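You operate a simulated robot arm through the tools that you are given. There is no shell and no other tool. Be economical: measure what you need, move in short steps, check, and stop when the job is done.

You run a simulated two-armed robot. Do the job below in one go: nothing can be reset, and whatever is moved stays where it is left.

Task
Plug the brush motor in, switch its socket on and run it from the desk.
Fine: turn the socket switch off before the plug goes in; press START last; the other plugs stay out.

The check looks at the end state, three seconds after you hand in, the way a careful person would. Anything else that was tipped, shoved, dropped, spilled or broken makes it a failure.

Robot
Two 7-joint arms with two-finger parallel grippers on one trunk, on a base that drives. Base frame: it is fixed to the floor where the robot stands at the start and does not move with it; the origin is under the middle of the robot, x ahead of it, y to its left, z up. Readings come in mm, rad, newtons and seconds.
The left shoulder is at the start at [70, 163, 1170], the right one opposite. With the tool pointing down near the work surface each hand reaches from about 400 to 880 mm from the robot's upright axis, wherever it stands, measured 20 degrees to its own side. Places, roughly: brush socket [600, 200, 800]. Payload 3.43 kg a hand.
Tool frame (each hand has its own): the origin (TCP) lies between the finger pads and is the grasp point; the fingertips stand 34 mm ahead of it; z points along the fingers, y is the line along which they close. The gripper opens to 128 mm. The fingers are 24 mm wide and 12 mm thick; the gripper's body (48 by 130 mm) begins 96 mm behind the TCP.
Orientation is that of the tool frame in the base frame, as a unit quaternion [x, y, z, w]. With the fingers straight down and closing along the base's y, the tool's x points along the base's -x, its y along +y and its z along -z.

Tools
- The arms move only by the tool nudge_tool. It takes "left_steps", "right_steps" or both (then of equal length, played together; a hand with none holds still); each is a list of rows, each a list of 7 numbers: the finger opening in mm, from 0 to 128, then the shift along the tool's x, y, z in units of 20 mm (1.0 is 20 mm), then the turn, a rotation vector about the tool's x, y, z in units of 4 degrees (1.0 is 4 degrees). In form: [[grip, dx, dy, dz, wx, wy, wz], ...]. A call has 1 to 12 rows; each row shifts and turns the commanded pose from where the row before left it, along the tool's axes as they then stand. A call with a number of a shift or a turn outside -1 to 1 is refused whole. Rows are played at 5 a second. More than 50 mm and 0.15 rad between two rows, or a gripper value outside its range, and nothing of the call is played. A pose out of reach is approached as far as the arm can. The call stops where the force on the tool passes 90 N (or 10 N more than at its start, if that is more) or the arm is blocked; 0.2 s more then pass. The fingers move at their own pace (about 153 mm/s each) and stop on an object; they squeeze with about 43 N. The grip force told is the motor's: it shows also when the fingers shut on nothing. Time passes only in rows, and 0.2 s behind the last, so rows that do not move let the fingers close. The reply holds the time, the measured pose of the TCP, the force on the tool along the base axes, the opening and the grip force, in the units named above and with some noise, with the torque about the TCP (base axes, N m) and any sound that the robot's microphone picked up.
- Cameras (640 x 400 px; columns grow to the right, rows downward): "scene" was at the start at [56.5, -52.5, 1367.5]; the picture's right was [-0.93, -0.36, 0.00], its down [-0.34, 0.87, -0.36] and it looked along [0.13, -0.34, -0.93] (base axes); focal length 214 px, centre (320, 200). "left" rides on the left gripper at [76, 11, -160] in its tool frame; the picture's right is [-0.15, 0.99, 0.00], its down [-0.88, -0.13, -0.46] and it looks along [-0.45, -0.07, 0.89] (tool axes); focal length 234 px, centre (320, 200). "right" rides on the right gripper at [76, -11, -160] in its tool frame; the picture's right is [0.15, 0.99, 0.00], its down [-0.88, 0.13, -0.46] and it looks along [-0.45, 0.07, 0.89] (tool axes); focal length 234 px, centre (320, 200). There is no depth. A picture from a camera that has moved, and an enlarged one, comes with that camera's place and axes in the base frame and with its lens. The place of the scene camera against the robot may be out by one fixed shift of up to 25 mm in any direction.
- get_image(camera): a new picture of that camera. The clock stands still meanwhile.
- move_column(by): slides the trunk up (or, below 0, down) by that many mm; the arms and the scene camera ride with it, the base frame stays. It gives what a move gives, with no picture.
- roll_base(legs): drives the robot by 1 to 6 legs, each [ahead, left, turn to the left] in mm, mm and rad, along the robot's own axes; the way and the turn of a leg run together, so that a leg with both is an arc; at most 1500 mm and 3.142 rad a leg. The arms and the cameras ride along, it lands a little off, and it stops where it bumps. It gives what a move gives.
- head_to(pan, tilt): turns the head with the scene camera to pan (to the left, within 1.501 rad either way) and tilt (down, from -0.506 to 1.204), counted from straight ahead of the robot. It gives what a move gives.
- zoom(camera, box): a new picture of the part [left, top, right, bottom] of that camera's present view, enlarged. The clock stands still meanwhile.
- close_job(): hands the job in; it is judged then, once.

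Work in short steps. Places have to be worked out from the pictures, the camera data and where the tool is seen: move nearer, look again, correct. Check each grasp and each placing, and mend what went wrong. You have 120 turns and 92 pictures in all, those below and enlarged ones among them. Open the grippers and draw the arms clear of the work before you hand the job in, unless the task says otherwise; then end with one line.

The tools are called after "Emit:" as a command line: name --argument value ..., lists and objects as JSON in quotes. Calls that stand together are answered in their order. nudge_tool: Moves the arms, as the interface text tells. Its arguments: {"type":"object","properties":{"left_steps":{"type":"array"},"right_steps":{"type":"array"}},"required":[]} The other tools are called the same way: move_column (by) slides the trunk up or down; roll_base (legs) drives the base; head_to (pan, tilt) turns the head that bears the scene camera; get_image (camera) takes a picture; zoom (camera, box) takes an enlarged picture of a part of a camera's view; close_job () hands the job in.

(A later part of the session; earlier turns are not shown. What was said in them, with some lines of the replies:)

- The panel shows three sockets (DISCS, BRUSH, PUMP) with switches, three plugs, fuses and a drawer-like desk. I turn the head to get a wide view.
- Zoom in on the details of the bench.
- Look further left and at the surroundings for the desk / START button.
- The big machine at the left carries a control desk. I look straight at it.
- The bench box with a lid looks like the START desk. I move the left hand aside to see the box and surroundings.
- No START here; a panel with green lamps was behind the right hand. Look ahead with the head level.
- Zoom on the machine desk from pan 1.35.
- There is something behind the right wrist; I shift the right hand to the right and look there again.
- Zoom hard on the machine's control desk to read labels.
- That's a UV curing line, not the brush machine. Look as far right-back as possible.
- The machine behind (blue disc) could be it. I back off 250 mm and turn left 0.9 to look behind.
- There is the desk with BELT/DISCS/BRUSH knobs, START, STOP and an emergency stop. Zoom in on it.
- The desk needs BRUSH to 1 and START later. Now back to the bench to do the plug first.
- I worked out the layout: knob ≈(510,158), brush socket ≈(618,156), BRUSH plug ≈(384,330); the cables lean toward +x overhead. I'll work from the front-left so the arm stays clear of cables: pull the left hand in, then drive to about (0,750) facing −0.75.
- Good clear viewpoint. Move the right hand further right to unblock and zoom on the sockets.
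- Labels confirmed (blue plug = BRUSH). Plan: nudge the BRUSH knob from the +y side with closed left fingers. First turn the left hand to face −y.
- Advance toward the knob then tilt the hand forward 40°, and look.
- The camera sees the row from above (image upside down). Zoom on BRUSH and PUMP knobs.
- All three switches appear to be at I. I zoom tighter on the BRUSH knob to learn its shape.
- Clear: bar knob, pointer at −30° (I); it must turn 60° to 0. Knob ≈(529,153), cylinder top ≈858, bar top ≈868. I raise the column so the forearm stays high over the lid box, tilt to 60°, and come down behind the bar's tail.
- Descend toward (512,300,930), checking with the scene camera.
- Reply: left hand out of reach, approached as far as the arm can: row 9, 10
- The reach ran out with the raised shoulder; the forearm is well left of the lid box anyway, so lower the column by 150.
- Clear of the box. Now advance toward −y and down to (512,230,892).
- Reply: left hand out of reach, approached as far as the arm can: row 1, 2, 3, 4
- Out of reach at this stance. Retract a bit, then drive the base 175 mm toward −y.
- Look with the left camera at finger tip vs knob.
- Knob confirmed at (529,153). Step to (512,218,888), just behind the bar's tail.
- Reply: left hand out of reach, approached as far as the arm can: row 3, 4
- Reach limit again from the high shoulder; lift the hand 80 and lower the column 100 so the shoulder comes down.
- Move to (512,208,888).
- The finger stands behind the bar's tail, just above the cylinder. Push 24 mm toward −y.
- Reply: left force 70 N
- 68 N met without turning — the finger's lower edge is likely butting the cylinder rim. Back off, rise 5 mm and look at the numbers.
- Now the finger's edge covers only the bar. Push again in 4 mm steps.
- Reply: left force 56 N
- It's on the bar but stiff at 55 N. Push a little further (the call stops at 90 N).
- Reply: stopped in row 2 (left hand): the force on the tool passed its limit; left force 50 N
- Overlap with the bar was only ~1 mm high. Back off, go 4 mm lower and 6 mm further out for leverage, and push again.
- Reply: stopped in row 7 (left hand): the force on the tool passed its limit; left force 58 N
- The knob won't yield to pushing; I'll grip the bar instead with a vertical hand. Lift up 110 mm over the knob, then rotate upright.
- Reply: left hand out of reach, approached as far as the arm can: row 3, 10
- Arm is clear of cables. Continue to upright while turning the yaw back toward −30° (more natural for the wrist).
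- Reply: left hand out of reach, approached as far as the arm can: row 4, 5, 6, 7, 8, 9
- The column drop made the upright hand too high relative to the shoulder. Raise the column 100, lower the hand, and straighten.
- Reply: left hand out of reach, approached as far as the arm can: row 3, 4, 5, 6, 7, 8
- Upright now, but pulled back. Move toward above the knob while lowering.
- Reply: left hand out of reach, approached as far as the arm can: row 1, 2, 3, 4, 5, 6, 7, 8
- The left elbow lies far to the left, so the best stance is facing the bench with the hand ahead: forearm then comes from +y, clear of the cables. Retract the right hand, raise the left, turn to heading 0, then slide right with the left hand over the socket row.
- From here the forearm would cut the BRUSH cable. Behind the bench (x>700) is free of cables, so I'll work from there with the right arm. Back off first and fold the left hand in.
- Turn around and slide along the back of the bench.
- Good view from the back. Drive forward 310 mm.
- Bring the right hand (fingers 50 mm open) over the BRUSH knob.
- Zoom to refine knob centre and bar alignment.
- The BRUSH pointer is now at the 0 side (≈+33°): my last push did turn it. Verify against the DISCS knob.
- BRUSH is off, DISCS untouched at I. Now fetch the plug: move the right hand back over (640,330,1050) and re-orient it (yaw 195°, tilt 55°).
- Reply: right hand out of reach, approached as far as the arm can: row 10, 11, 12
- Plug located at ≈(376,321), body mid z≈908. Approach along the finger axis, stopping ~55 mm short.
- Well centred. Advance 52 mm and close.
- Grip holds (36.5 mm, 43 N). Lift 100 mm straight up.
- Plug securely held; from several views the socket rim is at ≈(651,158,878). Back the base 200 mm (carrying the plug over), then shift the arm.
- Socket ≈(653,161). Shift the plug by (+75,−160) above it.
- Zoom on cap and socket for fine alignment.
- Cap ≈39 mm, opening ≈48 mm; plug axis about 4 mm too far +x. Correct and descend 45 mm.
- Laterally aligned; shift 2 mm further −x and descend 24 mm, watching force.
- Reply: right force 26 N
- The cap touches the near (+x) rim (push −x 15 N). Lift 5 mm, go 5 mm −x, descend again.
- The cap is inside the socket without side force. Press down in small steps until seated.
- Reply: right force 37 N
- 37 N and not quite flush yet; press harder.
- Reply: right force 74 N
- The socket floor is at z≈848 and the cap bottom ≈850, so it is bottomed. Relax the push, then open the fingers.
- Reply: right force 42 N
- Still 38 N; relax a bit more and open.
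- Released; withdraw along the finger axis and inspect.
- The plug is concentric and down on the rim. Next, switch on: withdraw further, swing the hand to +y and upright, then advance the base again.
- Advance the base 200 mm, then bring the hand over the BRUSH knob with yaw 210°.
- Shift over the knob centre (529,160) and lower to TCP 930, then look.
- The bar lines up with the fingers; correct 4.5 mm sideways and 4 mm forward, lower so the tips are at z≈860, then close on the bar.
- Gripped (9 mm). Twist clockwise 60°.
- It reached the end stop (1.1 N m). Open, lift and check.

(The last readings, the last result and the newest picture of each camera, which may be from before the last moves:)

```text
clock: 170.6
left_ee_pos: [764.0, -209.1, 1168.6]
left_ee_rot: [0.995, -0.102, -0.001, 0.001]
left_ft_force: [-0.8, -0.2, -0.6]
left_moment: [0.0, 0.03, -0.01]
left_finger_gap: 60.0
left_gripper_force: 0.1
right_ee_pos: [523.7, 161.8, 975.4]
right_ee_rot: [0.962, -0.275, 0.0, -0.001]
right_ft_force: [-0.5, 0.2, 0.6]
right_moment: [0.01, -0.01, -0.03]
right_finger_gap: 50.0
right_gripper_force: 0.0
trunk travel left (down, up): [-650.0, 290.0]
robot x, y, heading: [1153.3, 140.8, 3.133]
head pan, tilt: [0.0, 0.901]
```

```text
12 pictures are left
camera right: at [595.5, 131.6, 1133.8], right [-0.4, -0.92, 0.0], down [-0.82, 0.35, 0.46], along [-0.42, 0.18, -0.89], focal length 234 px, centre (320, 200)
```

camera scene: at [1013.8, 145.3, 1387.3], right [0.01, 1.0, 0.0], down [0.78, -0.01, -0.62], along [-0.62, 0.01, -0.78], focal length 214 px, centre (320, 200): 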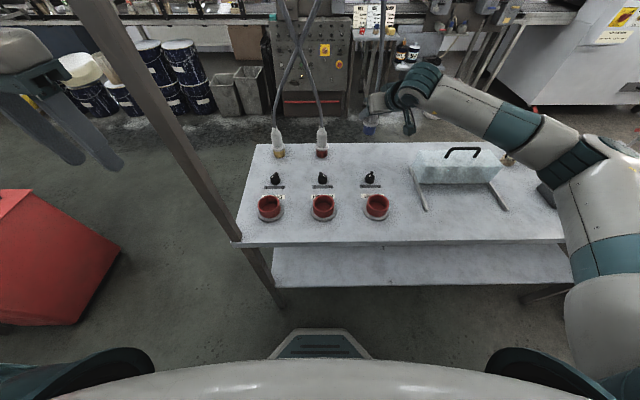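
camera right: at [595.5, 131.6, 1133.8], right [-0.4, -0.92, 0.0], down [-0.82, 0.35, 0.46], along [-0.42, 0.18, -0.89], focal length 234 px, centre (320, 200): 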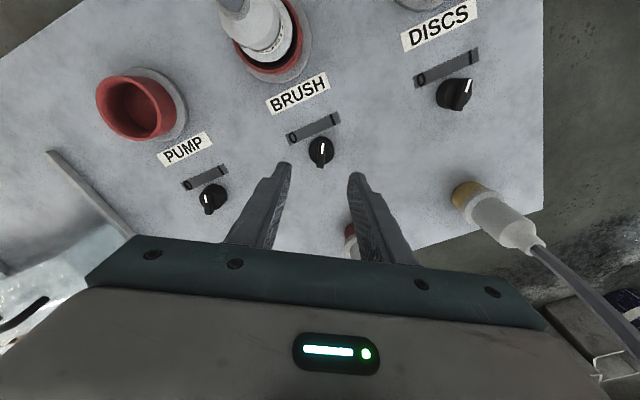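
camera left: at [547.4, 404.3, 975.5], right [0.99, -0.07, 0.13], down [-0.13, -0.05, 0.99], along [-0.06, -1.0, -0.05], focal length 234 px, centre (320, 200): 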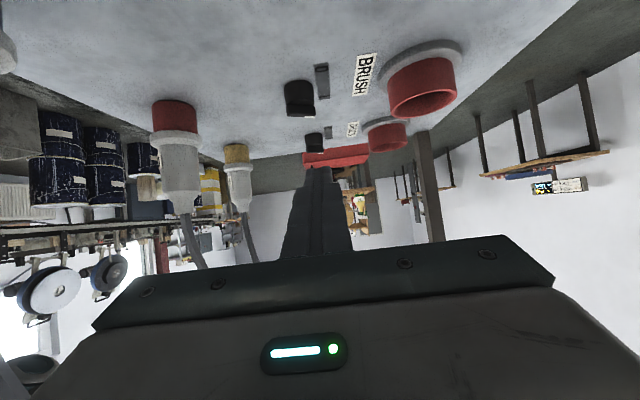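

BRUSH is at I again (pointer matches DISCS), plug in place. Withdraw the right hand to +y and up, then drive the base back and around to the desk, which I place at x≈−1310, START ≈(−1270,−6,590).

Emit:
nudge_tool --right_steps '[[50, 0, 0, -1, 0, 0, 0], [50, -0.58, -0.935, -0.5, 0, 0, 0], [50, -0.58, -0.935, -0.5, 0, 0, 0], [50, -0.58, -0.935, -0.5, 0, 0, 0], [50, -0.58, -0.935, -0.5, 0, 0, 0], [50, -0.58, -0.935, -0.5, 0, 0, 0], [50, -0.58, -0.935, -0.5, 0, 0, 0], [50, -0.58, -0.935, -0.5, 0, 0, 0], [50, -0.58, -0.935, -0.5, 0, 0, 0], [50, -0.58, -0.935, -0.5, 0, 0, 0], [50, -0.58, -0.935, -0.5, 0, 0, 0]]'

Emit:
roll_base --legs '[[-310, 0, 0]]'

Emit:
zoom --camera "scene" --box '[240, 40, 440, 220]'

```text
clock: 173.0
left_ee_pos: [764.1, -207.8, 1169.7]
left_ee_rot: [0.995, -0.101, -0.001, 0.001]
left_ft_force: [-0.1, -0.3, -0.4]
left_moment: [0.0, -0.02, 0.03]
left_finger_gap: 59.9
left_gripper_force: 0.0
right_ee_pos: [525.1, 382.6, 1094.4]
right_ee_rot: [0.962, -0.274, 0.0, 0.001]
right_ft_force: [0.8, -0.2, 0.3]
right_moment: [-0.03, -0.01, 0.04]
right_finger_gap: 49.8
right_gripper_force: 0.1
trunk travel left (down, up): [-650.0, 290.0]
robot x, y, heading: [1154.7, 143.4, 3.126]
head pan, tilt: [0.0, 0.901]
```

```text
clock: 175.1
left_ee_pos: [1074.3, -213.3, 1167.9]
left_ee_rot: [0.995, -0.103, -0.001, 0.001]
left_ft_force: [-0.2, 0.1, -0.2]
left_moment: [0.0, 0.0, 0.02]
left_finger_gap: 59.8
left_gripper_force: 0.0
right_ee_pos: [836.1, 379.4, 1093.3]
right_ee_rot: [0.961, -0.275, 0.001, 0.0]
right_ft_force: [-0.3, 0.1, -0.1]
right_moment: [-0.03, -0.03, -0.02]
right_finger_gap: 49.8
right_gripper_force: 0.0
trunk travel left (down, up): [-650.0, 290.0]
robot x, y, heading: [1469.3, 142.3, 3.121]
head pan, tilt: [0.0, 0.901]
```

```text
2.22 times, centred on (340, 130) of scene
camera zoom: at [1326.2, 141.4, 1387.3], right [0.02, 1.0, 0.0], down [0.78, -0.01, -0.62], along [-0.62, 0.01, -0.78], focal length 477 px, centre (276, 356)
```

zoom: 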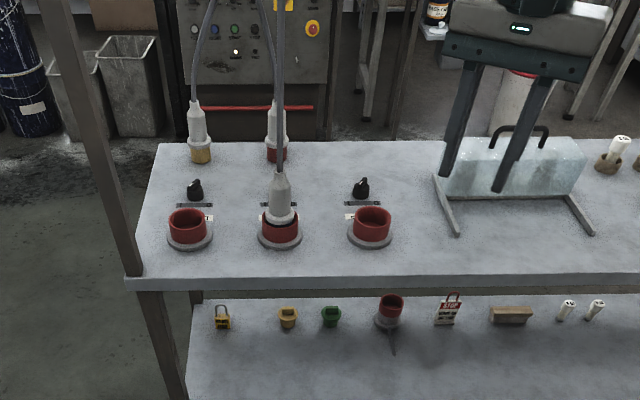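

The plug sits squarely. START triangulates to (−1276,−9,585), BRUSH selector ≈(−1355,−13,776), panel leaning back ~22°. Retract the right hand and drive around.

Emit:
nudge_tool --right_steps '[[50, 0.92, -0.575, 0, 0, 0, 0], [50, 0.92, -0.575, 0, 0, 0, 0], [50, 0.92, -0.575, 0, 0, 0, 0], [50, 0.92, -0.575, 0, 0, 0, 0], [50, 0.92, -0.575, 0, 0, 0, 0], [50, 0.92, -0.575, 0, 0, 0, 0], [50, 0.92, -0.575, 0, 0, 0, 0], [50, 0.92, -0.575, 0, 0, 0, 0], [50, 0.92, -0.575, 0, 0, 0, 0], [50, 0.92, -0.575, 0, 0, 0, 0], [50, 0.92, -0.575, 0, 0, 0, 0]]'

Emit:
roll_base --legs '[[0, 880, 0], [1000, 0, 0], [900, 0, 0]]'

```text
clock: 177.5
left_ee_pos: [1074.7, -212.0, 1167.8]
left_ee_rot: [0.995, -0.102, -0.001, 0.0]
left_ft_force: [0.2, 0.1, -0.4]
left_moment: [-0.02, -0.03, 0.02]
left_finger_gap: 60.2
left_gripper_force: 0.1
right_ee_pos: [1074.7, 378.9, 1093.8]
right_ee_rot: [0.961, -0.277, 0.0, 0.001]
right_ft_force: [-0.1, 0.2, 0.1]
right_moment: [0.0, 0.01, 0.04]
right_finger_gap: 49.9
right_gripper_force: 0.1
trunk travel left (down, up): [-650.0, 290.0]
robot x, y, heading: [1468.7, 138.6, 3.129]
head pan, tilt: [0.0, 0.901]
```

```text
clock: 191.2
left_ee_pos: [-835.2, -1065.7, 1169.1]
left_ee_rot: [0.995, -0.1, 0.0, 0.001]
left_ft_force: [0.3, 0.1, 0.2]
left_moment: [0.01, -0.02, -0.01]
left_finger_gap: 60.1
left_gripper_force: 0.3
right_ee_pos: [-837.4, -473.8, 1094.2]
right_ee_rot: [0.962, -0.273, 0.0, 0.0]
right_ft_force: [-0.3, -0.2, -0.2]
right_moment: [0.02, 0.02, 0.02]
right_finger_gap: 50.0
right_gripper_force: 0.1
trunk travel left (down, up): [-650.0, 290.0]
robot x, y, heading: [-438.7, -711.0, 3.132]
head pan, tilt: [0.0, 0.901]
```

Slide right to y≈−220 and lower the column, then look at the desk.

Emit:
roll_base --legs '[[0, -490, 0]]'

Emit:
move_column --by -250

Emit:
head_to --pan -0.3 --tilt 0.6

Emit:
get_image --camera "scene"

```text
clock: 194.1
left_ee_pos: [-828.1, -574.2, 1169.0]
left_ee_rot: [0.995, -0.1, 0.0, 0.001]
left_ft_force: [-0.4, -0.3, -0.4]
left_moment: [0.01, -0.01, -0.01]
left_finger_gap: 60.1
left_gripper_force: 0.0
right_ee_pos: [-830.7, 17.9, 1094.5]
right_ee_rot: [0.962, -0.274, 0.001, 0.0]
right_ft_force: [-0.2, -1.2, -0.2]
right_moment: [-0.01, 0.0, 0.01]
right_finger_gap: 50.1
right_gripper_force: 0.1
trunk travel left (down, up): [-650.0, 290.0]
robot x, y, heading: [-441.0, -217.3, 3.13]
head pan, tilt: [0.0, 0.901]
```

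```text
clock: 196.7
left_ee_pos: [-829.1, -574.2, 919.1]
left_ee_rot: [0.995, -0.099, 0.0, 0.001]
left_ft_force: [-0.6, 0.6, 0.0]
left_moment: [-0.01, 0.0, 0.04]
left_finger_gap: 60.3
left_gripper_force: 0.1
right_ee_pos: [-830.8, 17.7, 844.5]
right_ee_rot: [0.962, -0.274, -0.001, 0.001]
right_ft_force: [0.4, -0.3, -0.1]
right_moment: [0.04, -0.02, 0.01]
right_finger_gap: 50.0
right_gripper_force: 0.1
trunk travel left (down, up): [-400.0, 540.0]
robot x, y, heading: [-438.5, -219.4, 3.129]
head pan, tilt: [0.0, 0.901]
```

```text
clock: 197.5
left_ee_pos: [-828.6, -573.6, 918.7]
left_ee_rot: [0.995, -0.101, -0.001, 0.001]
left_ft_force: [0.5, -0.5, 0.0]
left_moment: [0.03, 0.0, 0.0]
left_finger_gap: 60.0
left_gripper_force: 0.1
right_ee_pos: [-830.9, 18.0, 843.7]
right_ee_rot: [0.962, -0.274, 0.0, 0.0]
right_ft_force: [-0.7, 0.1, 0.6]
right_moment: [0.03, 0.0, 0.0]
right_finger_gap: 49.9
right_gripper_force: 0.1
trunk travel left (down, up): [-400.0, 540.0]
robot x, y, heading: [-438.3, -219.9, 3.127]
head pan, tilt: [-0.3, 0.6]
```

```text
10 pictures are left
camera scene: at [-587.1, -192.7, 1162.1], right [0.31, 0.95, 0.0], down [0.54, -0.17, -0.82], along [-0.78, 0.25, -0.57], focal length 214 px, centre (320, 200)
```

scene: 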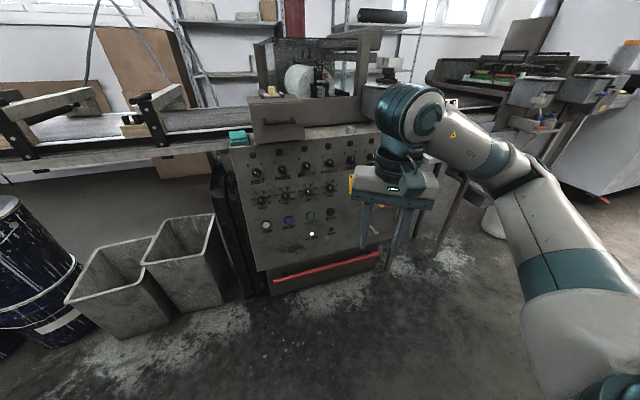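

Emit:
zoom --camera "scene" --box '[235, 135, 375, 245]'

```text
3.64 times, centred on (305, 190) of scene
camera zoom: at [-587.1, -192.7, 1162.1], right [0.31, 0.95, 0.0], down [0.54, -0.17, -0.82], along [-0.78, 0.25, -0.57], focal length 780 px, centre (374, 236)
```

zoom: 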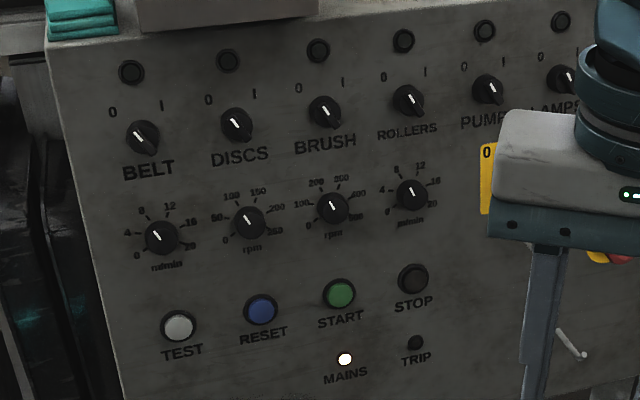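

The desk shows BRUSH selector at 0 and START/MAINS ready; positions agree (START (−1276,−12,585), BRUSH (−1357,−6,780)). Advance 150 mm and orient the right hand normal to the panel, aligned with the selector bar.

Emit:
roll_base --legs '[[150, 0, 0]]'

Emit:
nudge_tool --right_steps '[[50, 0, 0, 0, 0, 0, -1], [50, 0, 0, 0, 0, 0, -1], [50, 0, 0, 0, 0, 0, -1], [50, 0, 0, 0, 0, 0, -1], [50, 0, 0, 0, 0, 0, -1], [50, 0, 0, 0, 0, 0, -1], [50, 0, 0, 0, 0, 0, -1], [50, 0, 0, 0, 0, 0, -1], [50, 0, 0, 0, 0, -1, 0], [50, 0, 0, 0, 0, -1, 0], [50, 0, 0, 0, 0, -1, 0], [50, 0, 0, 0, 0, -1, 0]]'

Emit:
nudge_tool --right_steps '[[50, 0, 0, 0, 0, -1, 0], [50, 0, 0, 0, 0, -1, 0], [50, 0, 0, 0, 0, -1, 0], [50, 0, 0, 0, 0, -1, 0], [50, 0, 0, 0, 0, -1, 0], [50, 0, 0, 0, 0, -1, 0], [50, 0, 0, 0, 0, -1, 0], [50, 0, 0, 0, 0, -1, 0], [50, 0, 0, 0, 0, -1, 0], [50, 0, 0, 0, 0, -1, 0], [50, 0, 0, 0, 0, -1, 0], [50, 0, 0, 0, 0, -1, 0]]'

Emit:
nudge_tool --right_steps '[[50, 0, 0, 0, 0, -0.9, 0], [50, 0, 0, 0, 0, 0, -1], [50, 0, 0, 0, 0, 0, -1], [50, 0, 0, 0, 0, 0, -1], [50, 0, 0, 0, 0, 0, -1], [50, 0, 0, 0, 0, 0, -1], [50, 0, 0, 0, 0, 0, -1], [50, 0, 0, 0, 0, 0, -1], [50, 0, 0, 0, 0, 0, -0.5]]'

```text
clock: 198.9
left_ee_pos: [-981.5, -572.9, 919.2]
left_ee_rot: [0.995, -0.1, 0.0, 0.0]
left_ft_force: [-0.3, 1.6, -0.7]
left_moment: [-0.01, -0.05, 0.0]
left_finger_gap: 60.0
left_gripper_force: 0.1
right_ee_pos: [-982.8, 19.8, 842.8]
right_ee_rot: [0.962, -0.274, 0.0, -0.001]
right_ft_force: [-0.4, 1.3, 0.3]
right_moment: [0.04, -0.06, -0.01]
right_finger_gap: 50.2
right_gripper_force: 0.2
trunk travel left (down, up): [-400.0, 540.0]
robot x, y, heading: [-589.6, -217.2, 3.13]
head pan, tilt: [-0.3, 0.6]
```

```text
clock: 201.5
left_ee_pos: [-980.3, -572.0, 918.3]
left_ee_rot: [0.995, -0.1, 0.0, 0.001]
left_ft_force: [0.4, 0.1, 0.7]
left_moment: [-0.01, -0.01, 0.0]
left_finger_gap: 59.8
left_gripper_force: 0.1
right_ee_pos: [-992.1, 20.2, 849.6]
right_ee_rot: [0.99, 0.003, -0.139, 0.0]
right_ft_force: [-0.6, 0.8, 0.0]
right_moment: [0.01, 0.0, -0.01]
right_finger_gap: 50.1
right_gripper_force: 0.1
right hand out of reach, approached as far as the arm can: row 12
trunk travel left (down, up): [-400.0, 540.0]
robot x, y, heading: [-587.1, -219.1, 3.127]
head pan, tilt: [-0.3, 0.6]
```

```text
clock: 204.1
left_ee_pos: [-980.3, -572.8, 918.8]
left_ee_rot: [0.995, -0.1, -0.001, 0.001]
left_ft_force: [0.4, -0.7, -0.4]
left_moment: [0.03, 0.02, 0.02]
left_finger_gap: 59.9
left_gripper_force: 0.2
right_ee_pos: [-1154.1, 19.6, 942.7]
right_ee_rot: [0.848, 0.001, -0.53, 0.001]
right_ft_force: [0.6, -0.3, -0.3]
right_moment: [-0.01, -0.03, -0.02]
right_finger_gap: 50.1
right_gripper_force: 0.0
right hand out of reach, approached as far as the arm can: row 1, 2, 3, 4, 5, 6, 7, 8, 9, 10, 11, 12
trunk travel left (down, up): [-400.0, 540.0]
robot x, y, heading: [-589.7, -219.9, 3.125]
head pan, tilt: [-0.3, 0.6]
```

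```text
clock: 206.1
left_ee_pos: [-981.1, -571.7, 920.0]
left_ee_rot: [0.995, -0.101, 0.001, 0.001]
left_ft_force: [-0.1, 0.0, -0.4]
left_moment: [-0.01, 0.03, 0.01]
left_finger_gap: 60.0
left_gripper_force: 0.2
right_ee_pos: [-1163.5, 17.3, 946.3]
right_ee_rot: [0.802, 0.217, -0.538, -0.143]
right_ft_force: [0.2, 0.0, -0.2]
right_moment: [0.04, 0.01, 0.03]
right_finger_gap: 50.3
right_gripper_force: 0.1
right hand out of reach, approached as far as the arm can: row 1
trunk travel left (down, up): [-400.0, 540.0]
robot x, y, heading: [-589.2, -218.9, 3.128]
head pan, tilt: [-0.3, 0.6]
```

Orientation is right (z = (−0.925,0,−0.38)). Move to 110 mm off the BRUSH selector and look.

Emit:
nudge_tool --right_steps '[[50, 0.8, 0.43, 0.2, 0, 0, 0], [50, 0.8, 0.43, 0.8, 0, 0, 0], [50, 0.8, 0.43, 1, 0, 0, 0], [50, 0.45, 0.43, 1, 0, 0, 0], [50, 0, 0.43, 1, 0, 0, 0], [50, 0, 0.43, 1, 0, 0, 0], [50, 0, 0.42, 1, 0, 0, 0]]'

Emit:
get_image --camera "right"

```text
clock: 207.7
left_ee_pos: [-982.2, -571.4, 917.8]
left_ee_rot: [0.995, -0.1, 0.0, 0.001]
left_ft_force: [0.1, 0.0, 0.4]
left_moment: [-0.01, -0.02, 0.0]
left_finger_gap: 60.1
left_gripper_force: 0.0
right_ee_pos: [-1254.3, -6.0, 830.9]
right_ee_rot: [0.802, 0.216, -0.538, -0.143]
right_ft_force: [0.0, -1.0, 0.3]
right_moment: [0.02, -0.02, -0.03]
right_finger_gap: 50.1
right_gripper_force: 0.1
right hand out of reach, approached as far as the arm can: row 1
trunk travel left (down, up): [-400.0, 540.0]
robot x, y, heading: [-590.7, -214.2, 3.131]
head pan, tilt: [-0.3, 0.6]
```

```text
8 pictures are left
camera right: at [-1083.6, 42.4, 835.6], right [0.24, -0.78, -0.57], down [0.16, -0.55, 0.82], along [-0.96, -0.29, -0.01], focal length 234 px, centre (320, 200)
```

right: 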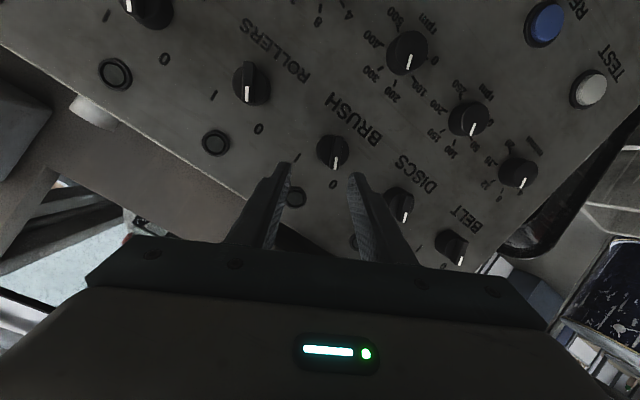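

Knob bar is aligned with the fingers; axis offset ~14 mm sideways, 8 mm along x. Correct and advance 40 mm.

Emit:
nudge_tool --right_steps '[[40, 0.21, 0.35, 0.5, 0, 0, 0], [40, 0.21, 0.35, 0.7, 0, 0, 0], [40, 0, 0, 0.8, 0, 0, 0]]'

Emit:
zoom --camera "right" --box '[240, 100, 420, 230]'

```text
clock: 208.5
left_ee_pos: [-981.4, -572.4, 919.1]
left_ee_rot: [0.995, -0.099, 0.0, 0.0]
left_ft_force: [-0.2, 0.0, 1.0]
left_moment: [0.02, 0.04, 0.03]
left_finger_gap: 60.0
left_gripper_force: 0.0
right_ee_pos: [-1285.8, -12.7, 803.6]
right_ee_rot: [0.802, 0.216, -0.538, -0.143]
right_ft_force: [0.0, 0.6, -0.1]
right_moment: [0.03, -0.01, 0.03]
right_finger_gap: 39.8
right_gripper_force: 0.1
trunk travel left (down, up): [-400.0, 540.0]
robot x, y, heading: [-589.0, -215.8, 3.126]
head pan, tilt: [-0.3, 0.6]
```

```text
3.08 times, centred on (330, 165) of right
camera zoom: at [-1115.0, 34.6, 807.1], right [0.24, -0.78, -0.57], down [0.16, -0.55, 0.82], along [-0.96, -0.29, -0.01], focal length 720 px, centre (289, 308)
```

zoom: 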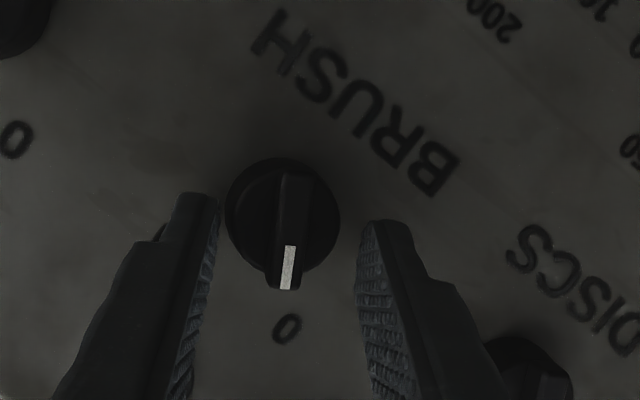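

Centred on the bar. Advance 20 mm and close on the bar.

Emit:
nudge_tool --right_steps '[[44, 0, 0.05, 0.5, 0, 0, 0], [44, 0, 0, 0.5, 0, 0, 0], [0, 0, 0, 0, 0, 0, 0], [0, 0, 0, 0, 0, 0, 0], [0, 0, 0, 0, 0, 0, 0]]'

```text
clock: 209.1
left_ee_pos: [-974.5, -568.8, 922.4]
left_ee_rot: [0.995, -0.105, -0.004, 0.001]
left_ft_force: [0.7, -0.2, -0.5]
left_moment: [-0.02, 0.02, 0.0]
left_finger_gap: 60.0
left_gripper_force: 0.1
right_ee_pos: [-1290.5, -10.2, 803.7]
right_ee_rot: [0.8, 0.212, -0.543, -0.144]
right_ft_force: [47.2, 2.9, 17.9]
right_moment: [-0.25, 2.05, -1.66]
right_finger_gap: 34.0
right_gripper_force: 42.8
trunk travel left (down, up): [-400.0, 540.0]
robot x, y, heading: [-586.2, -219.7, 3.122]
head pan, tilt: [-0.3, 0.6]
stopped in row 3 (right hand): the force on the tool passed its limit (the readings are from after the stop); the commanded pose is now the measured one
```

The tips reached the panel and hold the cylinder (34 mm). Open, back off 20 mm, and close on the bar.

Emit:
nudge_tool --right_steps '[[46, 0, 0, 0, 0, 0, 0], [46, 0, 0, -0.5, 0, 0, 0], [46, 0, 0, -0.5, 0, 0, 0], [0, 0, 0, 0, 0, 0, 0], [0, 0, 0, 0, 0, 0, 0], [0, 0, 0, 0, 0, 0, 0]]'

Emit:
zoom --camera "right" --box '[240, 100, 420, 230]'

```text
clock: 210.5
left_ee_pos: [-982.8, -569.0, 918.4]
left_ee_rot: [0.995, -0.103, 0.001, 0.001]
left_ft_force: [-0.4, 0.0, -0.4]
left_moment: [-0.04, -0.01, -0.02]
left_finger_gap: 60.1
left_gripper_force: 0.2
right_ee_pos: [-1282.4, -8.8, 801.0]
right_ee_rot: [0.804, 0.212, -0.535, -0.146]
right_ft_force: [-25.3, 9.7, -3.6]
right_moment: [0.23, 0.21, -0.7]
right_finger_gap: 30.7
right_gripper_force: 45.0
trunk travel left (down, up): [-400.0, 540.0]
robot x, y, heading: [-587.9, -216.1, 3.122]
head pan, tilt: [-0.3, 0.6]
```

```text
3.08 times, centred on (330, 165) of right
camera zoom: at [-1110.8, 37.8, 806.0], right [0.23, -0.78, -0.57], down [0.15, -0.55, 0.82], along [-0.96, -0.28, -0.01], focal length 720 px, centre (289, 308)
```

zoom: 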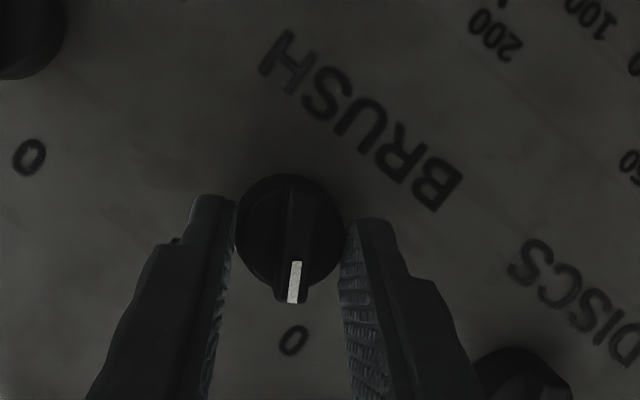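

The arm hadn't settled before closing. Open, let it settle at the commanded spot, then close.

Emit:
nudge_tool --right_steps '[[46, 0, 0, 0, 0, 0, 0], [46, 0, 0, 0, 0, 0, 0], [46, 0, 0, 0, 0, 0, 0], [46, 0, 0, 0, 0, 0, 0]]'

Emit:
nudge_tool --right_steps '[[0, 0, 0, 0, 0, 0, 0], [0, 0, 0, 0, 0, 0, 0], [0, 0, 0, 0, 0, 0, 0]]'

```text
clock: 211.5
left_ee_pos: [-980.3, -569.1, 918.7]
left_ee_rot: [0.995, -0.102, -0.001, 0.001]
left_ft_force: [-0.9, 0.4, -0.3]
left_moment: [-0.03, 0.02, 0.02]
left_finger_gap: 59.9
left_gripper_force: 0.0
right_ee_pos: [-1280.1, -12.1, 803.4]
right_ee_rot: [0.803, 0.215, -0.537, -0.143]
right_ft_force: [0.0, 0.6, 0.1]
right_moment: [0.01, -0.01, 0.01]
right_finger_gap: 46.2
right_gripper_force: 0.1
trunk travel left (down, up): [-400.0, 540.0]
robot x, y, heading: [-585.4, -218.0, 3.126]
head pan, tilt: [-0.3, 0.6]
```

```text
clock: 212.3
left_ee_pos: [-981.7, -569.8, 919.5]
left_ee_rot: [0.995, -0.103, 0.0, 0.001]
left_ft_force: [1.2, 0.5, 0.1]
left_moment: [0.02, 0.01, 0.03]
left_finger_gap: 60.1
left_gripper_force: 0.1
right_ee_pos: [-1280.0, -9.3, 803.5]
right_ee_rot: [0.803, 0.214, -0.537, -0.145]
right_ft_force: [-3.8, 6.5, 7.1]
right_moment: [0.26, -0.22, -0.79]
right_finger_gap: 30.3
right_gripper_force: 44.8
trunk travel left (down, up): [-400.0, 540.0]
robot x, y, heading: [-586.2, -216.1, 3.12]
head pan, tilt: [-0.3, 0.6]
```

The knob tapers (34→30 mm), so I'm still on its skirt. Open, retreat 11 mm, settle, close.

Emit:
nudge_tool --right_steps '[[46, 0, 0, 0, 0, 0, 0], [46, 0, 0, -0.55, 0, 0, 0], [46, 0, 0, 0, 0, 0, 0], [46, 0, 0, 0, 0, 0, 0], [0, 0, 0, 0, 0, 0, 0], [0, 0, 0, 0, 0, 0, 0], [0, 0, 0, 0, 0, 0, 0]]'

```text
clock: 213.9
left_ee_pos: [-979.1, -569.1, 918.0]
left_ee_rot: [0.995, -0.103, -0.001, 0.001]
left_ft_force: [-0.2, 0.3, -0.1]
left_moment: [0.01, -0.01, -0.02]
left_finger_gap: 60.1
left_gripper_force: 0.0
right_ee_pos: [-1267.6, -12.0, 806.7]
right_ee_rot: [0.803, 0.214, -0.537, -0.145]
right_ft_force: [1.9, -0.4, 1.0]
right_moment: [-0.01, 0.05, -0.27]
right_finger_gap: 9.4
right_gripper_force: 42.7
trunk travel left (down, up): [-400.0, 540.0]
robot x, y, heading: [-591.2, -221.2, 3.125]
head pan, tilt: [-0.3, 0.6]
```

Now on the bar (9.4 mm). Twist clockwise 60° plus a little.

Emit:
nudge_tool --right_steps '[[0, 0, 0, 0, 0, 0, 1], [0, 0, 0, 0, 0, 0, 1], [0, 0, 0, 0, 0, 0, 1], [0, 0, 0, 0, 0, 0, 1], [0, 0, 0, 0, 0, 0, 1], [0, 0, 0, 0, 0, 0, 1], [0, 0, 0, 0, 0, 0, 1], [0, 0, 0, 0, 0, 0, 1], [0, 0, 0, 0, 0, 0, 1], [0, 0, 0, 0, 0, 0, 1], [0, 0, 0, 0, 0, 0, 1], [0, 0, 0, 0, 0, 0, 1]]'

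Emit:
nudge_tool --right_steps '[[0, 0, 0, 0, 0, 0, 1], [0, 0, 0, 0, 0, 0, 1], [0, 0, 0, 0, 0, 0, 1], [0, 0, 0, 0, 0, 0, 0.5]]'

```text
clock: 216.5
left_ee_pos: [-979.5, -567.6, 920.4]
left_ee_rot: [0.995, -0.103, -0.001, 0.002]
left_ft_force: [-0.1, 0.0, 0.3]
left_moment: [-0.04, 0.0, 0.0]
left_finger_gap: 60.3
left_gripper_force: 0.1
right_ee_pos: [-1268.4, -6.1, 807.3]
right_ee_rot: [0.82, -0.133, -0.55, 0.086]
right_ft_force: [-1.6, 33.5, 11.4]
right_moment: [0.5, -0.2, -0.42]
right_finger_gap: 9.1
right_gripper_force: 42.8
trunk travel left (down, up): [-400.0, 540.0]
robot x, y, heading: [-590.7, -219.5, 3.125]
head pan, tilt: [-0.3, 0.6]
```

```text
clock: 217.5
left_ee_pos: [-979.1, -566.8, 921.1]
left_ee_rot: [0.995, -0.102, 0.0, 0.002]
left_ft_force: [0.1, 0.4, -0.4]
left_moment: [0.01, 0.01, -0.02]
left_finger_gap: 60.0
left_gripper_force: 0.0
right_ee_pos: [-1269.3, -6.2, 806.1]
right_ee_rot: [0.798, -0.232, -0.535, 0.151]
right_ft_force: [1.0, 38.4, 7.3]
right_moment: [1.46, 0.08, -0.54]
right_finger_gap: 9.7
right_gripper_force: 44.1
trunk travel left (down, up): [-400.0, 540.0]
robot x, y, heading: [-588.7, -218.3, 3.122]
head pan, tilt: [-0.3, 0.6]
```

At the stop (1.5 N m). Open, retreat 80 mm, and roll the hand back upright, then look.

Emit:
nudge_tool --right_steps '[[46, 0, 0, 0, 0, 0, 0], [46, 0, 0, 0, 0, 0, 0], [46, 0, 0, -1, 0, 0, 0], [46, 0, 0, -1, 0, 0, 0], [46, 0, 0, -1, 0, 0, 0], [46, 0, 0, -1, 0, 0, 0], [0, 0, 0, 0, 0, 0, -1], [0, 0, 0, 0, 0, 0, -1], [0, 0, 0, 0, 0, 0, -1], [0, 0, 0, 0, 0, 0, -1]]'

Emit:
nudge_tool --right_steps '[[0, 0, 0, 0, 0, 0, -1], [0, 0, 0, 0, 0, 0, -1], [0, 0, 0, 0, 0, 0, -1], [0, 0, 0, 0, 0, 0, -1]]'

Emit:
get_image --camera "right"

```text
clock: 219.7
left_ee_pos: [-979.9, -569.8, 918.5]
left_ee_rot: [0.995, -0.103, 0.0, 0.001]
left_ft_force: [-0.2, 0.3, -0.5]
left_moment: [0.0, -0.02, 0.03]
left_finger_gap: 59.9
left_gripper_force: 0.0
right_ee_pos: [-1195.2, -11.2, 836.5]
right_ee_rot: [0.823, -0.116, -0.551, 0.076]
right_ft_force: [-0.8, 0.3, 0.5]
right_moment: [-0.02, -0.02, 0.0]
right_finger_gap: 0.2
right_gripper_force: 33.1
trunk travel left (down, up): [-400.0, 540.0]
robot x, y, heading: [-584.1, -220.5, 3.126]
head pan, tilt: [-0.3, 0.6]
```

```text
clock: 220.7
left_ee_pos: [-980.8, -569.9, 917.9]
left_ee_rot: [0.995, -0.103, 0.0, 0.001]
left_ft_force: [0.5, 0.5, 0.3]
left_moment: [-0.01, 0.01, 0.0]
left_finger_gap: 60.1
left_gripper_force: 0.1
right_ee_pos: [-1195.2, -9.9, 837.0]
right_ee_rot: [0.832, 0.001, -0.555, 0.0]
right_ft_force: [-0.1, 0.0, -0.5]
right_moment: [0.02, 0.01, 0.0]
right_finger_gap: 0.0
right_gripper_force: 33.1
trunk travel left (down, up): [-400.0, 540.0]
robot x, y, heading: [-586.8, -217.5, 3.125]
head pan, tilt: [-0.3, 0.6]
```

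```text
5 pictures are left
camera right: at [-1017.9, -0.6, 827.6], right [0.06, -0.99, -0.14], down [0.08, -0.13, 0.99], along [-0.99, -0.07, 0.08], focal length 234 px, centre (320, 200)
```

right: 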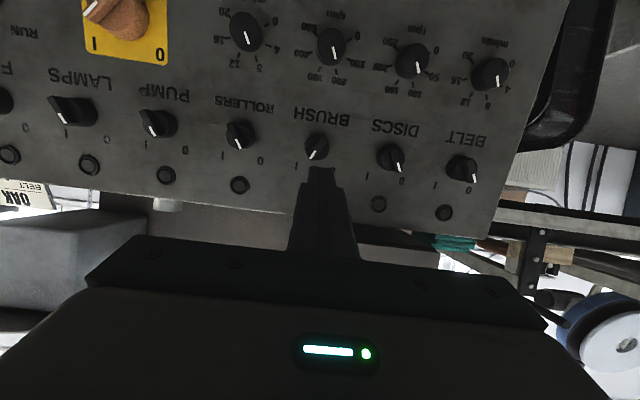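

BRUSH on the desk now points to I while all others remain at 0. Lower the column 216 mm to bring the closed fingers in front of START.

Emit:
move_column --by -216

Emit:
get_image --camera "right"

```text
clock: 223.0
left_ee_pos: [-980.6, -569.4, 702.9]
left_ee_rot: [0.995, -0.103, -0.001, 0.001]
left_ft_force: [-0.6, -0.2, 0.0]
left_moment: [0.02, -0.01, -0.01]
left_finger_gap: 59.8
left_gripper_force: 0.1
right_ee_pos: [-1194.9, -12.0, 621.4]
right_ee_rot: [0.832, -0.001, -0.555, -0.001]
right_ft_force: [0.0, -0.6, -0.3]
right_moment: [-0.04, 0.03, 0.0]
right_finger_gap: 0.1
right_gripper_force: 33.0
trunk travel left (down, up): [-184.0, 756.0]
robot x, y, heading: [-587.7, -216.0, 3.126]
head pan, tilt: [-0.3, 0.6]
```

```text
4 pictures are left
camera right: at [-1017.8, -0.7, 611.8], right [0.05, -0.99, -0.14], down [0.08, -0.13, 0.99], along [-0.99, -0.07, 0.08], focal length 234 px, centre (320, 200)
```

right: 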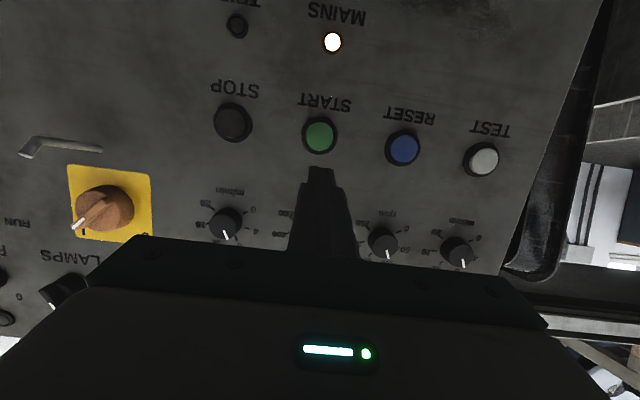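

START is at px (320,134) → ≈(−1270,−9,563): lower 25 mm along the panel, 3 mm to +y, and advance 40 mm.

Emit:
nudge_tool --right_steps '[[0, 0.65, -0.08, 0, 0, 0, 0], [0, 0.6, -0.07, 0, 0, 0, 0], [0, 0, 0, 0.6, 0, 0, 0], [0, 0, 0, 0.6, 0, 0, 0], [0, 0, 0, 0.6, 0, 0, 0]]'

Emit:
zoom --camera "right" --box '[240, 70, 400, 210]'

```text
clock: 224.2
left_ee_pos: [-980.1, -569.9, 701.6]
left_ee_rot: [0.995, -0.103, 0.0, 0.001]
left_ft_force: [1.0, 0.3, -0.2]
left_moment: [-0.01, -0.01, -0.01]
left_finger_gap: 60.0
left_gripper_force: 0.1
right_ee_pos: [-1220.6, -8.7, 584.3]
right_ee_rot: [0.831, 0.0, -0.556, 0.0]
right_ft_force: [0.4, 0.5, 0.6]
right_moment: [0.0, 0.0, -0.03]
right_finger_gap: 0.2
right_gripper_force: 32.7
trunk travel left (down, up): [-184.0, 756.0]
robot x, y, heading: [-586.3, -218.1, 3.124]
head pan, tilt: [-0.3, 0.6]
```

```text
2.86 times, centred on (320, 140) of right
camera zoom: at [-1041.7, 2.4, 574.7], right [0.05, -0.99, -0.14], down [0.09, -0.13, 0.99], along [-0.99, -0.07, 0.08], focal length 669 px, centre (320, 371)
```

zoom: 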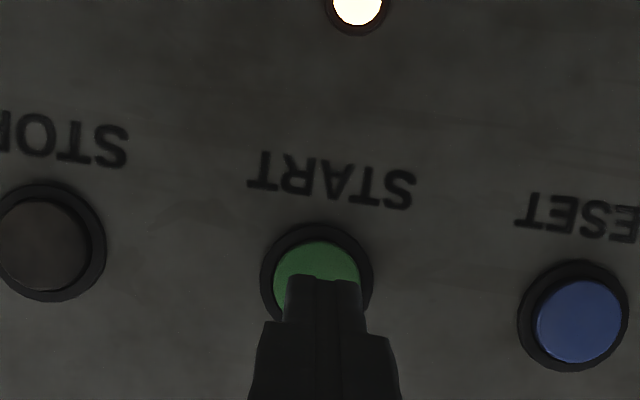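

Aligned with START. Press forward in 4 mm steps.

Emit:
nudge_tool --right_steps '[[0, 0, 0, 0.2, 0, 0, 0], [0, 0, 0, 0.2, 0, 0, 0], [0, 0, 0, 0.2, 0, 0, 0], [0, 0, 0, 0.2, 0, 0, 0]]'

```text
clock: 225.2
left_ee_pos: [-980.7, -569.6, 703.7]
left_ee_rot: [0.995, -0.103, -0.001, 0.0]
left_ft_force: [0.1, -0.5, 0.3]
left_moment: [0.03, 0.01, 0.0]
left_finger_gap: 60.0
left_gripper_force: 0.0
right_ee_pos: [-1234.1, -8.7, 577.5]
right_ee_rot: [0.83, -0.001, -0.557, -0.001]
right_ft_force: [0.4, -0.5, 0.1]
right_moment: [0.05, 0.02, -0.01]
right_finger_gap: 0.0
right_gripper_force: 32.9
trunk travel left (down, up): [-184.0, 756.0]
robot x, y, heading: [-585.0, -217.5, 3.121]
head pan, tilt: [-0.3, 0.6]
```

No contact yet; continue.

Emit:
nudge_tool --right_steps '[[0, 0, 0, 0.15, 0, 0, 0], [0, 0, 0, 0.15, 0, 0, 0], [0, 0, 0, 0.15, 0, 0, 0], [0, 0, 0, 0.15, 0, 0, 0]]'

```text
clock: 226.2
left_ee_pos: [-980.2, -569.6, 703.2]
left_ee_rot: [0.995, -0.103, -0.001, 0.001]
left_ft_force: [0.3, 0.1, 0.3]
left_moment: [0.02, 0.0, 0.01]
left_finger_gap: 60.1
left_gripper_force: 0.1
right_ee_pos: [-1244.2, -7.5, 573.2]
right_ee_rot: [0.832, -0.001, -0.555, -0.001]
right_ft_force: [2.4, -0.6, 0.7]
right_moment: [0.0, 0.05, 0.04]
right_finger_gap: 0.1
right_gripper_force: 33.3
trunk travel left (down, up): [-184.0, 756.0]
robot x, y, heading: [-586.8, -215.6, 3.121]
head pan, tilt: [-0.3, 0.6]
heard: click
```

A click: START pressed. Retreat straight back and check the lamps.

Emit:
nudge_tool --right_steps '[[0, 0, 0, -1, 0, 0, 0], [0, 0, 0, -1, 0, 0, 0], [0, 0, 0, -1, 0, 0, 0], [0, 0, 0, -1, 0, 0, 0], [0, 0, 0, -1, 0, 0, 0], [0, 0, 0, -1, 0, 0, 0]]'

Emit:
move_column --by 216

Emit:
get_image --camera "right"

```text
clock: 227.6
left_ee_pos: [-979.9, -571.0, 702.8]
left_ee_rot: [0.995, -0.102, 0.0, 0.0]
left_ft_force: [-0.4, -0.3, 0.3]
left_moment: [-0.01, 0.0, 0.01]
left_finger_gap: 59.8
left_gripper_force: 0.0
right_ee_pos: [-1180.7, -14.4, 618.9]
right_ee_rot: [0.832, -0.001, -0.555, 0.0]
right_ft_force: [-0.1, -0.4, -0.4]
right_moment: [0.05, 0.0, 0.01]
right_finger_gap: 0.0
right_gripper_force: 33.0
right hand out of reach, approached as far as the arm can: row 4, 5, 6
trunk travel left (down, up): [-184.0, 756.0]
robot x, y, heading: [-584.8, -217.0, 3.122]
head pan, tilt: [-0.3, 0.6]
```

```text
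clock: 229.9
left_ee_pos: [-979.6, -571.0, 918.7]
left_ee_rot: [0.995, -0.102, 0.0, 0.001]
left_ft_force: [0.1, -0.2, -0.3]
left_moment: [0.02, 0.03, 0.01]
left_finger_gap: 59.8
left_gripper_force: 0.0
right_ee_pos: [-1181.7, -14.8, 835.2]
right_ee_rot: [0.831, -0.001, -0.556, -0.001]
right_ft_force: [-0.6, 0.4, 0.3]
right_moment: [0.0, -0.02, 0.02]
right_finger_gap: 0.1
right_gripper_force: 33.3
trunk travel left (down, up): [-400.0, 540.0]
robot x, y, heading: [-588.6, -219.3, 3.12]
head pan, tilt: [-0.3, 0.6]
```

```text
2 pictures are left
camera right: at [-1004.6, -3.7, 826.4], right [0.05, -0.99, -0.14], down [0.08, -0.13, 0.99], along [-0.99, -0.07, 0.08], focal length 234 px, centre (320, 200)
```

right: 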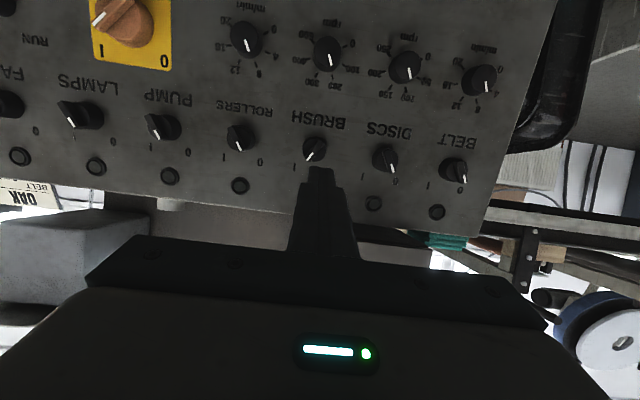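

The BRUSH lamp is hidden behind the fingers. Back the base off, open the gripper and swing the hand aside for a check.

Emit:
roll_base --legs '[[-250, 0, 0]]'

Emit:
nudge_tool --right_steps '[[60, 0, -1, 0, 0, 0, 0], [60, 0, -1, 0, 0, 0, 0], [60, 0, -1, 0, 0, 0, 0], [60, 0, -1, 0, 0, 0, 0], [60, 0, -1, 0, 0, 0, 0], [60, 0, -1, 0, 0, 0, 0], [60, 0, -1, 0, 0, 0, 0], [60, 0, -1, 0, 0, 0, 0], [60, 0, -1, 0, 0, 0, 0], [60, 0, -1, 0, 0, 0, 0], [60, 0, -1, 0, 0, 0, 0]]'

Emit:
zoom --camera "scene" --box '[230, 100, 390, 230]'

```text
clock: 231.8
left_ee_pos: [-727.2, -574.1, 919.8]
left_ee_rot: [0.995, -0.103, 0.0, 0.001]
left_ft_force: [0.4, -0.1, -0.6]
left_moment: [-0.02, 0.02, 0.02]
left_finger_gap: 60.3
left_gripper_force: 0.2
right_ee_pos: [-930.2, -18.6, 836.9]
right_ee_rot: [0.831, -0.001, -0.556, -0.001]
right_ft_force: [-0.7, 1.1, 0.1]
right_moment: [0.02, -0.01, 0.02]
right_finger_gap: 0.0
right_gripper_force: 32.9
trunk travel left (down, up): [-400.0, 540.0]
robot x, y, heading: [-335.4, -220.8, 3.119]
head pan, tilt: [-0.3, 0.6]
```

```text
clock: 234.2
left_ee_pos: [-729.0, -573.8, 919.5]
left_ee_rot: [0.995, -0.103, 0.0, 0.002]
left_ft_force: [-0.5, 0.3, -0.6]
left_moment: [0.03, 0.01, -0.02]
left_finger_gap: 59.8
left_gripper_force: 0.1
right_ee_pos: [-931.0, 200.7, 834.4]
right_ee_rot: [0.832, -0.001, -0.555, -0.001]
right_ft_force: [-0.3, 0.2, -0.1]
right_moment: [0.02, 0.01, 0.02]
right_finger_gap: 60.0
right_gripper_force: 0.0
trunk travel left (down, up): [-400.0, 540.0]
robot x, y, heading: [-337.5, -220.3, 3.122]
head pan, tilt: [-0.3, 0.6]
```

```text
3.08 times, centred on (310, 165) of scene
camera zoom: at [-484.5, -194.0, 1162.2], right [0.31, 0.95, 0.0], down [0.54, -0.18, -0.83], along [-0.78, 0.26, -0.56], focal length 660 px, centre (351, 308)
```

zoom: 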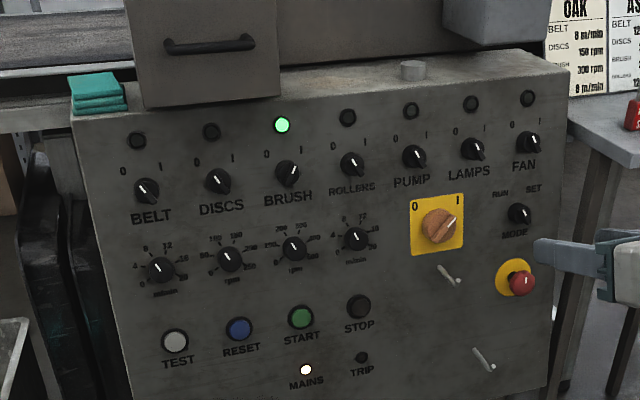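

The BRUSH lamp is green, MAINS is lit and TRIP is dark, so the brush motor is running. Both grippers are open and clear of the work, so I hand in.

Emit:
close_job

```text
The job is handed in.
```

The brush motor is plugged into its own socket, the socket is switched on, and the motor was started with START from the desk. Its green BRUSH lamp is lit and TRIP is dark. The socket switch was off before the plug went in, START was pressed last, and the other two plugs stayed out.
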